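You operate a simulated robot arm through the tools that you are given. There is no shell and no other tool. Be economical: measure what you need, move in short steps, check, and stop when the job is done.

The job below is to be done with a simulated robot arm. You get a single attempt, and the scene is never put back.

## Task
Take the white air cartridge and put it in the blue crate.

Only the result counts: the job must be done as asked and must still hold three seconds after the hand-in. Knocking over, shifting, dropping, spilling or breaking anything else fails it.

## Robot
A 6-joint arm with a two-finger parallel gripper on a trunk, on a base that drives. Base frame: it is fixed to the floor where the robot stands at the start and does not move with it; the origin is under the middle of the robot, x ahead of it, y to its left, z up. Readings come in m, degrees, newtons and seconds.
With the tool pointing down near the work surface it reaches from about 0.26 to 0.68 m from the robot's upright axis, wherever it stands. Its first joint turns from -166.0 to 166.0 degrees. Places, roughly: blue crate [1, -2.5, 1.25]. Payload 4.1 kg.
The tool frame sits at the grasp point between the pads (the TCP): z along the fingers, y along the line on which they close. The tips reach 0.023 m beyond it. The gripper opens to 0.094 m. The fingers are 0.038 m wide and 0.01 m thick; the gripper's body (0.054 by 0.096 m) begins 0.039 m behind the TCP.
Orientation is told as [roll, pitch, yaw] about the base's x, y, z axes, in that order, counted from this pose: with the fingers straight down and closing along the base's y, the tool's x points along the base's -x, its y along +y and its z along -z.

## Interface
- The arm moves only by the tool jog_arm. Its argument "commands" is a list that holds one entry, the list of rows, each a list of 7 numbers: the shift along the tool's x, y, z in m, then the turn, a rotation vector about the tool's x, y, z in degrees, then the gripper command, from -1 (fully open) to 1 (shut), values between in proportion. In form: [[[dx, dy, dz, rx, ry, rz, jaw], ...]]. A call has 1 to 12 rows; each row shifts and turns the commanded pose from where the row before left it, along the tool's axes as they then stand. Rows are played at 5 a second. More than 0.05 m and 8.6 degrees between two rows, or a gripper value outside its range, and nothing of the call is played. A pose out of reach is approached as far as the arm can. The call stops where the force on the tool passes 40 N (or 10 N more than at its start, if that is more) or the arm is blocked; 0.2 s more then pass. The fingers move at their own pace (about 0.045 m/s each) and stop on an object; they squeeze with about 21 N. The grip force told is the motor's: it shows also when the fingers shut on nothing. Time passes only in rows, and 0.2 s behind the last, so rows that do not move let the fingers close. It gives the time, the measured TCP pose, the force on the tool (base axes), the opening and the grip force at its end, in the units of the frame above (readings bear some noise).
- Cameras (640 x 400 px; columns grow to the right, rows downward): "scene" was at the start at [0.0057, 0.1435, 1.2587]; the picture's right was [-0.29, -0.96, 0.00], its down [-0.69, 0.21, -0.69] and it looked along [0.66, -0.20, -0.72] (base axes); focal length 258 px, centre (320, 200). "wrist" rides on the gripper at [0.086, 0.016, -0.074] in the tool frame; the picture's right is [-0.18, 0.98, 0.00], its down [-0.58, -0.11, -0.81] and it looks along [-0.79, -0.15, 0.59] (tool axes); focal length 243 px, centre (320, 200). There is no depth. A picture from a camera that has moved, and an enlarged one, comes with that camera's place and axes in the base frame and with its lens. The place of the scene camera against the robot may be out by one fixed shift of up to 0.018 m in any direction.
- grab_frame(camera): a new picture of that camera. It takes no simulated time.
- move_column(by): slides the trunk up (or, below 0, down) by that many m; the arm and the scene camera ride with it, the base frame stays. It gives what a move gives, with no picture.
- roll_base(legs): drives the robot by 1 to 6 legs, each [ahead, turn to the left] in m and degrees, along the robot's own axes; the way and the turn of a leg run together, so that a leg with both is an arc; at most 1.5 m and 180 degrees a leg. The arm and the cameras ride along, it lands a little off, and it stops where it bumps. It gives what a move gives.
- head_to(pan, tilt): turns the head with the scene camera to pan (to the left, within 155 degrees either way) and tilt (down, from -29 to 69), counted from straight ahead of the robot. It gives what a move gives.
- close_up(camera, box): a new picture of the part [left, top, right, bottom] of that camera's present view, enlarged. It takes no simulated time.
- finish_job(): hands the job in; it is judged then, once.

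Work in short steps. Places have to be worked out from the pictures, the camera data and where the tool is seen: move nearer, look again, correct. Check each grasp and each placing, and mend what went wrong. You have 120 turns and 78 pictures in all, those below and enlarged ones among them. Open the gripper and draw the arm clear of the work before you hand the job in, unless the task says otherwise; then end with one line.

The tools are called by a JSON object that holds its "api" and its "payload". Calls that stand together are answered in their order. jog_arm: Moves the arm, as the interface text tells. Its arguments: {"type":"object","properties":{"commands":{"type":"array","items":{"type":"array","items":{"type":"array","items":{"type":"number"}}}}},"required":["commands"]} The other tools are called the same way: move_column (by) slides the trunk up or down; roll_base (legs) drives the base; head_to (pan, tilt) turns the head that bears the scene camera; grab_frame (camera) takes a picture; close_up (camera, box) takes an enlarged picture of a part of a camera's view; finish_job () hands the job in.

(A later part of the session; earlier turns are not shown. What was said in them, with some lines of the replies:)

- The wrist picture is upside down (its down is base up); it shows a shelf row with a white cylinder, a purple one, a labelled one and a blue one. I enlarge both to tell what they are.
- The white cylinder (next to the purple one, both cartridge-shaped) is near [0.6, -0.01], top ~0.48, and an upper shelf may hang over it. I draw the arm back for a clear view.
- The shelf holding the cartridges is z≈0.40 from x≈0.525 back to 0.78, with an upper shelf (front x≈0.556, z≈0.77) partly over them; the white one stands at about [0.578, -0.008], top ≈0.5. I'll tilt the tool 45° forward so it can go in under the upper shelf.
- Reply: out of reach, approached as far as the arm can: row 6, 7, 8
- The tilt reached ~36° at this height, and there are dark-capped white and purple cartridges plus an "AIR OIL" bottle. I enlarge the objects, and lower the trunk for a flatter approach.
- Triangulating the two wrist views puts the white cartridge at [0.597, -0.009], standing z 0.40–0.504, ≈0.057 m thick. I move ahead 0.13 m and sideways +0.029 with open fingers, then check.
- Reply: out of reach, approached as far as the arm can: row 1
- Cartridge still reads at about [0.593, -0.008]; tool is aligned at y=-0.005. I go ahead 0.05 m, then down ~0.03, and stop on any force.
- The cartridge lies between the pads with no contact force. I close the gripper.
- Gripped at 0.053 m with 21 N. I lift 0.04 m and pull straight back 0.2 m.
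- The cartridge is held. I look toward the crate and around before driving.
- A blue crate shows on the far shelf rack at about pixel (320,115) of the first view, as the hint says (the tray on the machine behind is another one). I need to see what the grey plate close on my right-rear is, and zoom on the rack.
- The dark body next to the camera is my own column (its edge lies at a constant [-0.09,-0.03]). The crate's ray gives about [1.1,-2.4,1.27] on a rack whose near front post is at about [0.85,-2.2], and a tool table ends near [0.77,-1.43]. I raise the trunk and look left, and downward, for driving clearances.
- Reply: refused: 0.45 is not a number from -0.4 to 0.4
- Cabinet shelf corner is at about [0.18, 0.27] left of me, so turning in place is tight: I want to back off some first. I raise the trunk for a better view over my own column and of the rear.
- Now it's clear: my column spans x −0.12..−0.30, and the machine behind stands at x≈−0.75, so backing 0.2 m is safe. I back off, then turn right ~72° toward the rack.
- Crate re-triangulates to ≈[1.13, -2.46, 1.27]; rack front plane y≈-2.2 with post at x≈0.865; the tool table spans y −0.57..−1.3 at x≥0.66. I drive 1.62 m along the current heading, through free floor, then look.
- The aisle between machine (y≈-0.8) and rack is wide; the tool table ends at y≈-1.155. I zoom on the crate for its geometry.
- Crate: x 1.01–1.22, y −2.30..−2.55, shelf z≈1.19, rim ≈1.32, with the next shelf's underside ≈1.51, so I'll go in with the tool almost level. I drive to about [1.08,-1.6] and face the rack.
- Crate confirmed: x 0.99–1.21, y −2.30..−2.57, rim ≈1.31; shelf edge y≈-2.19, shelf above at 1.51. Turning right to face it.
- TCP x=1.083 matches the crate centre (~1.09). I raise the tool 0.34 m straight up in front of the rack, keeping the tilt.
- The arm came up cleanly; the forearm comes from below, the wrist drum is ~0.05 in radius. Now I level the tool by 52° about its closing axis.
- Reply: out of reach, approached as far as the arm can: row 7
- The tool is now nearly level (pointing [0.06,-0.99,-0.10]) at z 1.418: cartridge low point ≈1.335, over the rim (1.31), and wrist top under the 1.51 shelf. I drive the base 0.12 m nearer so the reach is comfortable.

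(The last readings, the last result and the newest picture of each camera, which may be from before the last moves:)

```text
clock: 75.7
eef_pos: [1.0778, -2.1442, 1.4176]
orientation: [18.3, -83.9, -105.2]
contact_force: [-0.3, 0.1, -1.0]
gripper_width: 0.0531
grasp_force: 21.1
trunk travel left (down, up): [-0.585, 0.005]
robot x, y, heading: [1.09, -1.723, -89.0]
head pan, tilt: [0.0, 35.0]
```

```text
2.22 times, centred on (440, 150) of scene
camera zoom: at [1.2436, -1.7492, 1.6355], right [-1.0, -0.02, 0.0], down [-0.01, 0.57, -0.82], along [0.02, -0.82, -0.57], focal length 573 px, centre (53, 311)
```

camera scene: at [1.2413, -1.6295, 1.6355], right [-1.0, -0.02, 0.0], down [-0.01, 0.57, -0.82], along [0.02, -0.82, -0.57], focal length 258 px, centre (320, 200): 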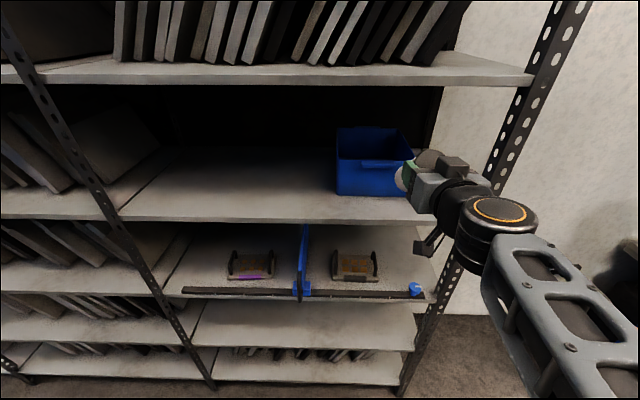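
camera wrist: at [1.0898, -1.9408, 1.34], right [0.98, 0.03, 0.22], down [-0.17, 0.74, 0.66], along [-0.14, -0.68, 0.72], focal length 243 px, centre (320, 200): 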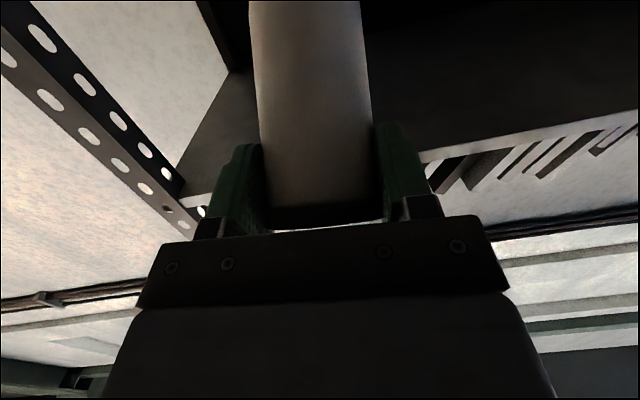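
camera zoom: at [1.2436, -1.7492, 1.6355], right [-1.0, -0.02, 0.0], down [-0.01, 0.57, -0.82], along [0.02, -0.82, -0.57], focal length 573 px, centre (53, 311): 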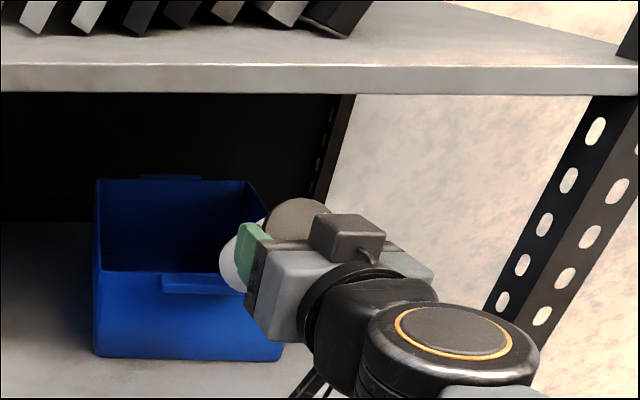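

Crate refined to x≈0.99–1.21, y −2.30..−2.55, rim ≈1.317; wrist top ≈1.49 against shelf underside ≈1.52. I go in half the way, at z≈1.42.

{"api": "jog_arm", "payload": {"commands": [[[-0.0065, 0.0004, 0.0356, 0, 0, 0, 1], [-0.0042, 0.0004, 0.0356, 0, 0, 0, 1], [-0.0042, 0.0004, 0.0356, 0, 0, 0, 1], [-0.0042, 0.0004, 0.0356, 0, 0, 0, 1], [0, 0, 0, 0, 0, 0, 1]]]}}

{"api": "close_up", "payload": {"camera": "scene", "box": [300, 60, 580, 240]}}

{"api": "grab_frame", "payload": {"camera": "wrist"}}

```text
clock: 76.8
eef_pos: [1.0871, -2.2857, 1.4248]
orientation: [18.4, -84.0, -105.3]
contact_force: [0.6, 0.2, -0.7]
gripper_width: 0.0532
grasp_force: 20.8
trunk travel left (down, up): [-0.585, 0.005]
robot x, y, heading: [1.0877, -1.7264, -89.2]
head pan, tilt: [0.0, 35.0]
```

```text
2.22 times, centred on (440, 150) of scene
camera zoom: at [1.2436, -1.7476, 1.6355], right [-1.0, -0.02, 0.0], down [-0.01, 0.57, -0.82], along [0.02, -0.82, -0.57], focal length 573 px, centre (53, 311)
```

zoom: 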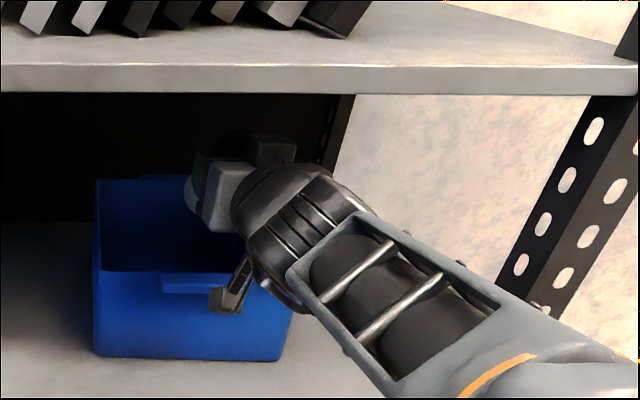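

```text
37 pictures are left
camera wrist: at [1.1012, -2.2029, 1.3469], right [0.98, 0.03, 0.22], down [-0.17, 0.74, 0.66], along [-0.14, -0.68, 0.72], focal length 243 px, centre (320, 200)
```

wrist: 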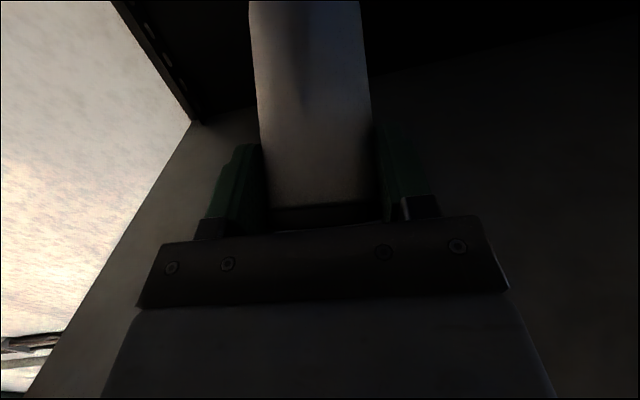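

Inside the gap now; the wrist-camera bracket hangs to ≈1.32, too near the rim's 1.317, while the wrist top (~1.48) has ≈0.035 spare. I raise 0.018 and go on 0.075 m, then look again.

{"api": "jog_arm", "payload": {"commands": [[[-0.009, 0, -0.0009, 0, 0, 0, 1], [-0.009, 0, -0.0009, 0, 0, 0, 1], [-0.0037, 0.0013, 0.036, 0, 0, 0, 1], [-0.0037, 0.0013, 0.036, 0, 0, 0, 1], [0, 0, 0, 0, 0, 0, 1]]]}}

{"api": "close_up", "payload": {"camera": "scene", "box": [310, 80, 510, 220]}}

```text
clock: 78.0
eef_pos: [1.0916, -2.3573, 1.4457]
orientation: [18.3, -84.1, -105.2]
contact_force: [0.8, 0.0, -1.4]
gripper_width: 0.0531
grasp_force: 21.1
trunk travel left (down, up): [-0.585, 0.005]
robot x, y, heading: [1.0869, -1.7225, -89.0]
head pan, tilt: [0.0, 35.0]
```

```text
2.86 times, centred on (410, 150) of scene
camera zoom: at [1.2435, -1.7477, 1.6355], right [-1.0, -0.02, 0.0], down [-0.01, 0.57, -0.82], along [0.02, -0.82, -0.57], focal length 737 px, centre (63, 343)
```

zoom: 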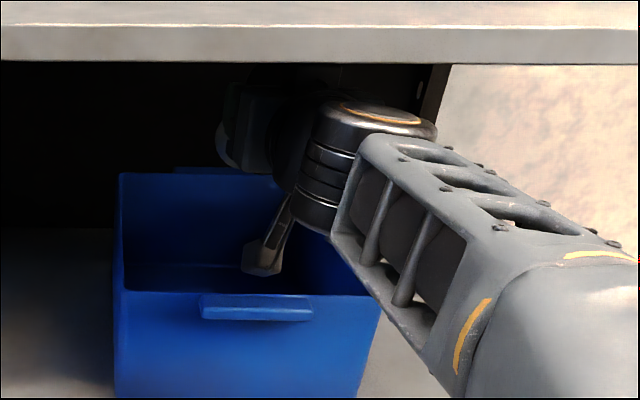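

The bracket tip (~1.34) clears the rim (~1.317), and the wrist top (~1.505) stays under the shelf (~1.525). I go the last 0.075 m in.

{"api": "jog_arm", "payload": {"commands": [[[-0.0027, 0.0013, 0.025, 0, 0, 0, 1], [-0.0025, 0.0013, 0.025, 0, 0, 0, 1], [-0.0025, 0.0013, 0.025, 0, 0, 0, 1], [0, 0, 0, 0, 0, 0, 1]]]}}

{"api": "close_up", "payload": {"camera": "scene", "box": [310, 80, 510, 220]}}

```text
clock: 79.0
eef_pos: [1.1021, -2.4331, 1.4444]
orientation: [18.6, -84.0, -105.2]
contact_force: [-0.5, -0.5, -1.4]
gripper_width: 0.053
grasp_force: 21.0
trunk travel left (down, up): [-0.585, 0.005]
robot x, y, heading: [1.0894, -1.7244, -88.7]
head pan, tilt: [0.0, 35.0]
```

```text
2.86 times, centred on (410, 150) of scene
camera zoom: at [1.2436, -1.7478, 1.6355], right [-1.0, -0.02, 0.0], down [-0.01, 0.57, -0.82], along [0.02, -0.82, -0.57], focal length 737 px, centre (63, 343)
```

zoom: 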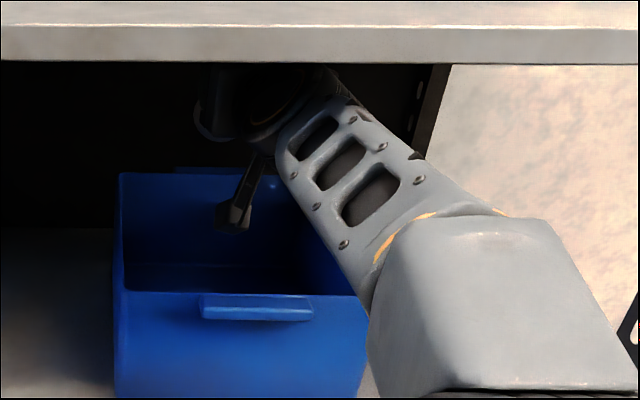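

All clear, tool at [1.102,-2.433,1.444] and the bracket now behind the front wall. I lower ~0.045 m while drawing back a hair, so that the drop is short.

{"api": "jog_arm", "payload": {"commands": [[[0.015, 0, -0.001, 0, 0, 0, 1], [0.015, 0, -0.001, 0, 0, 0, 1], [0.015, 0, -0.001, 0, 0, 0, 1], [0, 0, 0, 0, 0, 0, 1]]]}}

{"api": "close_up", "payload": {"camera": "scene", "box": [310, 80, 510, 220]}}

{"api": "grab_frame", "payload": {"camera": "wrist"}}

```text
clock: 80.0
eef_pos: [1.1027, -2.4282, 1.4079]
orientation: [18.5, -83.9, -105.4]
contact_force: [0.0, 0.4, -1.8]
gripper_width: 0.0528
grasp_force: 20.8
out of reach, approached as far as the arm can: row 1, 2
trunk travel left (down, up): [-0.585, 0.005]
robot x, y, heading: [1.0903, -1.7258, -89.0]
head pan, tilt: [0.0, 35.0]
```

```text
2.86 times, centred on (410, 150) of scene
camera zoom: at [1.2436, -1.748, 1.6355], right [-1.0, -0.02, 0.0], down [-0.01, 0.57, -0.82], along [0.02, -0.82, -0.57], focal length 737 px, centre (63, 343)
```

zoom: 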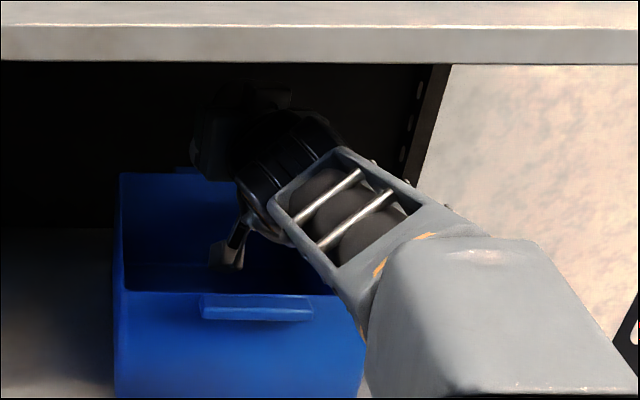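

```text
33 pictures are left
camera wrist: at [1.1182, -2.3438, 1.3299], right [0.98, 0.03, 0.22], down [-0.17, 0.74, 0.66], along [-0.14, -0.68, 0.72], focal length 243 px, centre (320, 200)
```

wrist: 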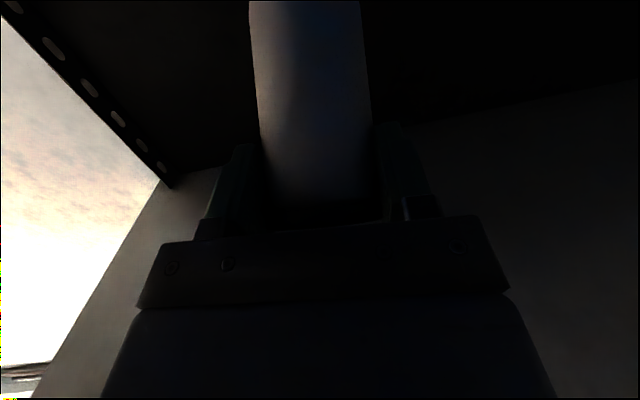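

Now at z 1.408, cartridge end inside the crate's outline. I lower a further 0.02 and open the gripper.

{"api": "jog_arm", "payload": {"commands": [[[0.01, 0, 0.001, 0, 0, 0, 1], [0.01, 0, 0.001, 0, 0, 0, 1], [0, 0, 0, 0, 0, 0, 1]]]}}

{"api": "close_up", "payload": {"camera": "scene", "box": [310, 80, 510, 220]}}

```text
clock: 80.8
eef_pos: [1.1029, -2.4287, 1.3868]
orientation: [18.1, -83.9, -104.9]
contact_force: [-0.4, -0.3, -0.6]
gripper_width: 0.053
grasp_force: 20.8
trunk travel left (down, up): [-0.585, 0.005]
robot x, y, heading: [1.0859, -1.7272, -88.8]
head pan, tilt: [0.0, 35.0]
```

```text
2.86 times, centred on (410, 150) of scene
camera zoom: at [1.2436, -1.748, 1.6355], right [-1.0, -0.02, 0.0], down [-0.01, 0.57, -0.82], along [0.02, -0.82, -0.57], focal length 737 px, centre (63, 343)
```

zoom: 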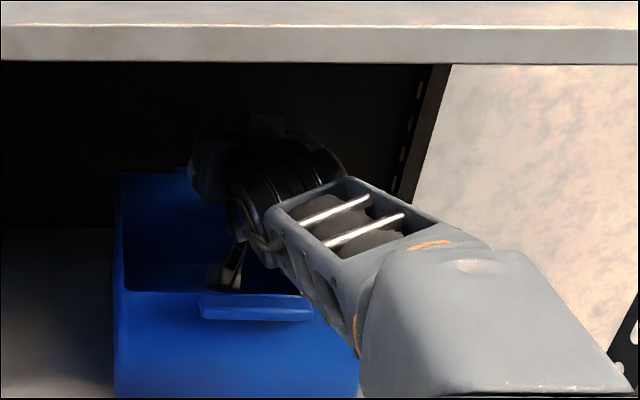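

No contact; the cartridge hangs inside the crate with its low end ≈1.31. I open the gripper here.

{"api": "jog_arm", "payload": {"commands": [[[0, 0, 0, 0, 0, 0, -1], [0, 0, 0, 0, 0, 0, -1], [0, 0, 0, 0, 0, 0, -1], [0, 0, 0, 0, 0, 0, -1], [0, 0, 0, 0, 0, 0, -1], [0, 0, 0, 0, 0, 0, -1]]]}}

{"api": "grab_frame", "payload": {"camera": "wrist"}}

{"api": "close_up", "payload": {"camera": "scene", "box": [310, 80, 510, 220]}}

```text
clock: 82.2
eef_pos: [1.104, -2.4281, 1.3877]
orientation: [18.4, -83.9, -105.2]
contact_force: [1.2, 0.0, -0.5]
gripper_width: 0.094
grasp_force: 0.0
trunk travel left (down, up): [-0.585, 0.005]
robot x, y, heading: [1.0869, -1.7251, -88.9]
head pan, tilt: [0.0, 35.0]
```

```text
31 pictures are left
camera wrist: at [1.1181, -2.3443, 1.3092], right [0.98, 0.03, 0.22], down [-0.17, 0.74, 0.66], along [-0.14, -0.68, 0.72], focal length 243 px, centre (320, 200)
```

wrist: 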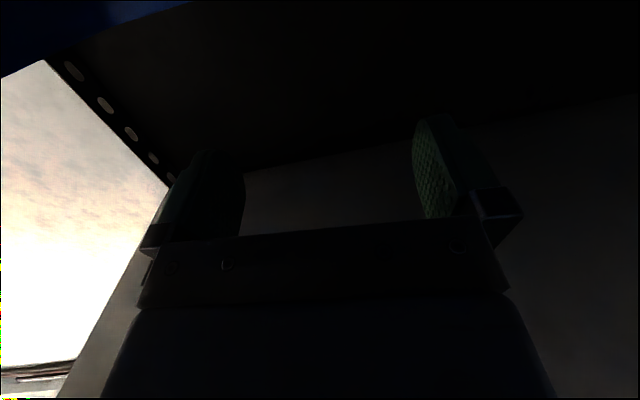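

```text
2.86 times, centred on (410, 150) of scene
camera zoom: at [1.2436, -1.7479, 1.6355], right [-1.0, -0.02, 0.0], down [-0.01, 0.57, -0.82], along [0.02, -0.82, -0.57], focal length 737 px, centre (63, 343)
```

zoom: 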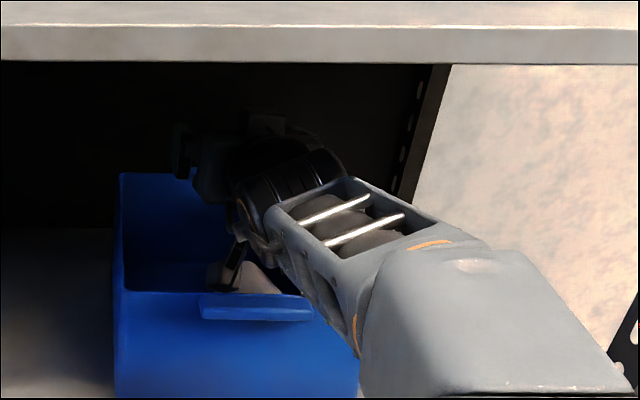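

The pads are empty and something light lies in the crate just behind the bracket. I rise straight up to z≈1.445, checking before retreating.

{"api": "jog_arm", "payload": {"commands": [[[-0.0145, 0, -0.0014, 0, 0, 0, -1], [-0.0145, 0, -0.0014, 0, 0, 0, -1], [-0.0145, 0, -0.0014, 0, 0, 0, -1], [-0.0145, 0, -0.0014, 0, 0, 0, -1], [0, 0, 0, 0, 0, 0, -1]]]}}

{"api": "close_up", "payload": {"camera": "scene", "box": [310, 80, 510, 220]}}

```text
clock: 83.5
eef_pos: [1.1022, -2.4293, 1.4377]
orientation: [18.8, -84.0, -105.4]
contact_force: [-0.1, 0.1, 0.2]
gripper_width: 0.0941
grasp_force: 0.0
out of reach, approached as far as the arm can: row 3, 4
trunk travel left (down, up): [-0.585, 0.005]
robot x, y, heading: [1.091, -1.7217, -88.7]
head pan, tilt: [0.0, 35.0]
```

```text
2.86 times, centred on (410, 150) of scene
camera zoom: at [1.2436, -1.748, 1.6355], right [-1.0, -0.02, 0.0], down [-0.01, 0.57, -0.82], along [0.02, -0.82, -0.57], focal length 737 px, centre (63, 343)
```

zoom: 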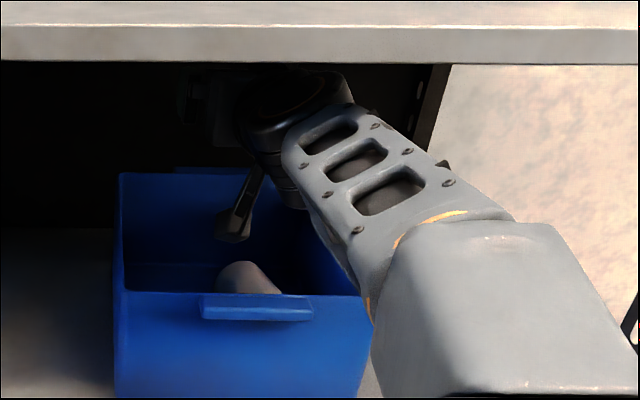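

The cartridge lies in the crate. I rise a few mm more, then roll the base 0.2 m straight back so the arm leaves level, and check.

{"api": "jog_arm", "payload": {"commands": [[[-0.007, 0, -0.001, 0, 0, 0, -1], [0, 0, 0, 0, 0, 0, -1]]]}}

{"api": "roll_base", "payload": {"legs": [[-0.1, 0], [-0.1, 0]]}}

{"api": "grab_frame", "payload": {"camera": "scene"}}

```text
clock: 84.0
eef_pos: [1.1019, -2.4273, 1.4453]
orientation: [18.6, -83.9, -105.4]
contact_force: [-0.5, 0.3, -0.4]
gripper_width: 0.094
grasp_force: 0.1
trunk travel left (down, up): [-0.585, 0.005]
robot x, y, heading: [1.0866, -1.7244, -88.9]
head pan, tilt: [0.0, 35.0]
```

```text
clock: 85.9
eef_pos: [1.0973, -2.2271, 1.4471]
orientation: [18.5, -83.9, -105.6]
contact_force: [0.1, -0.3, -0.1]
gripper_width: 0.094
grasp_force: 0.1
trunk travel left (down, up): [-0.585, 0.005]
robot x, y, heading: [1.0836, -1.5295, -89.0]
head pan, tilt: [0.0, 35.0]
```

```text
28 pictures are left
camera scene: at [1.2399, -1.5476, 1.6355], right [-1.0, -0.02, 0.0], down [-0.01, 0.57, -0.82], along [0.01, -0.82, -0.57], focal length 258 px, centre (320, 200)
```

scene: 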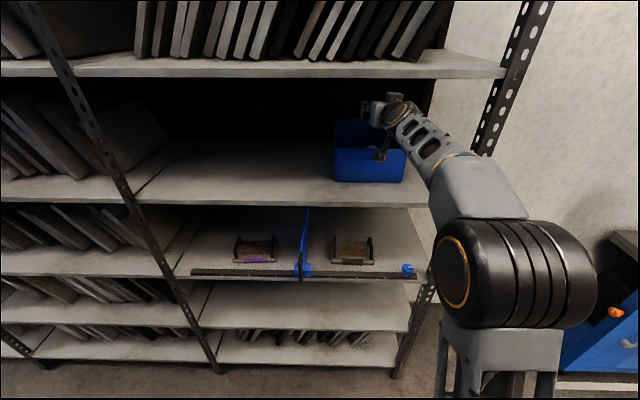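

The wrist is clear of the crate. I draw the arm back 0.2 m and take a final look into the crate.

{"api": "jog_arm", "payload": {"commands": [[[0.0036, 0.002, -0.036, 0, 0, 0, -1], [0.0036, 0.002, -0.036, 0, 0, 0, -1], [0.0036, 0.002, -0.036, 0, 0, 0, -1], [0.0036, 0.002, -0.036, 0, 0, 0, -1], [0.0036, 0.002, -0.036, 0, 0, 0, -1], [0.0036, 0.002, -0.036, 0, 0, 0, -1], [0, 0, 0, 0, 0, 0, -1]]]}}

{"api": "close_up", "payload": {"camera": "scene", "box": [280, 60, 520, 220]}}

```text
clock: 87.5
eef_pos: [1.097, -2.0114, 1.4446]
orientation: [18.6, -84.0, -105.5]
contact_force: [0.0, -0.5, 0.0]
gripper_width: 0.0938
grasp_force: 0.0
trunk travel left (down, up): [-0.585, 0.005]
robot x, y, heading: [1.0822, -1.5281, -88.9]
head pan, tilt: [0.0, 35.0]
```

```text
2.50 times, centred on (400, 140) of scene
camera zoom: at [1.2399, -1.5495, 1.6355], right [-1.0, -0.02, 0.0], down [-0.01, 0.57, -0.82], along [0.01, -0.82, -0.57], focal length 645 px, centre (120, 350)
```

zoom: 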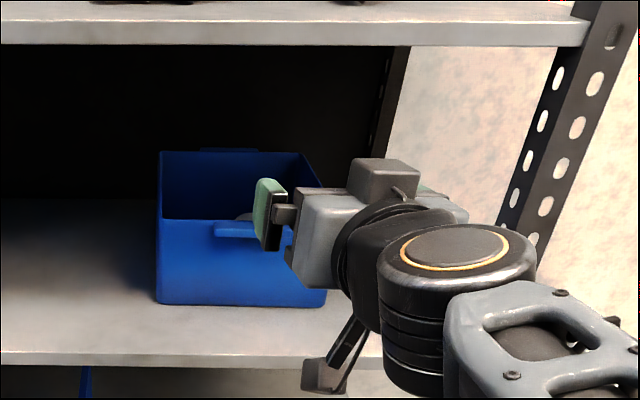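

The crate stands where it did with the cartridge inside, and the open gripper and arm are clear of the rack. I hand in.

{"api": "finish_job", "payload": {}}

```text
The job is handed in.
```

The white air cartridge is in the blue crate on the rack; I released it about 0.1 m above the crate floor. The crate did not visibly move, nothing else was touched as far as the pictures and force readings show, and the job is handed in with the gripper open and the arm clear.
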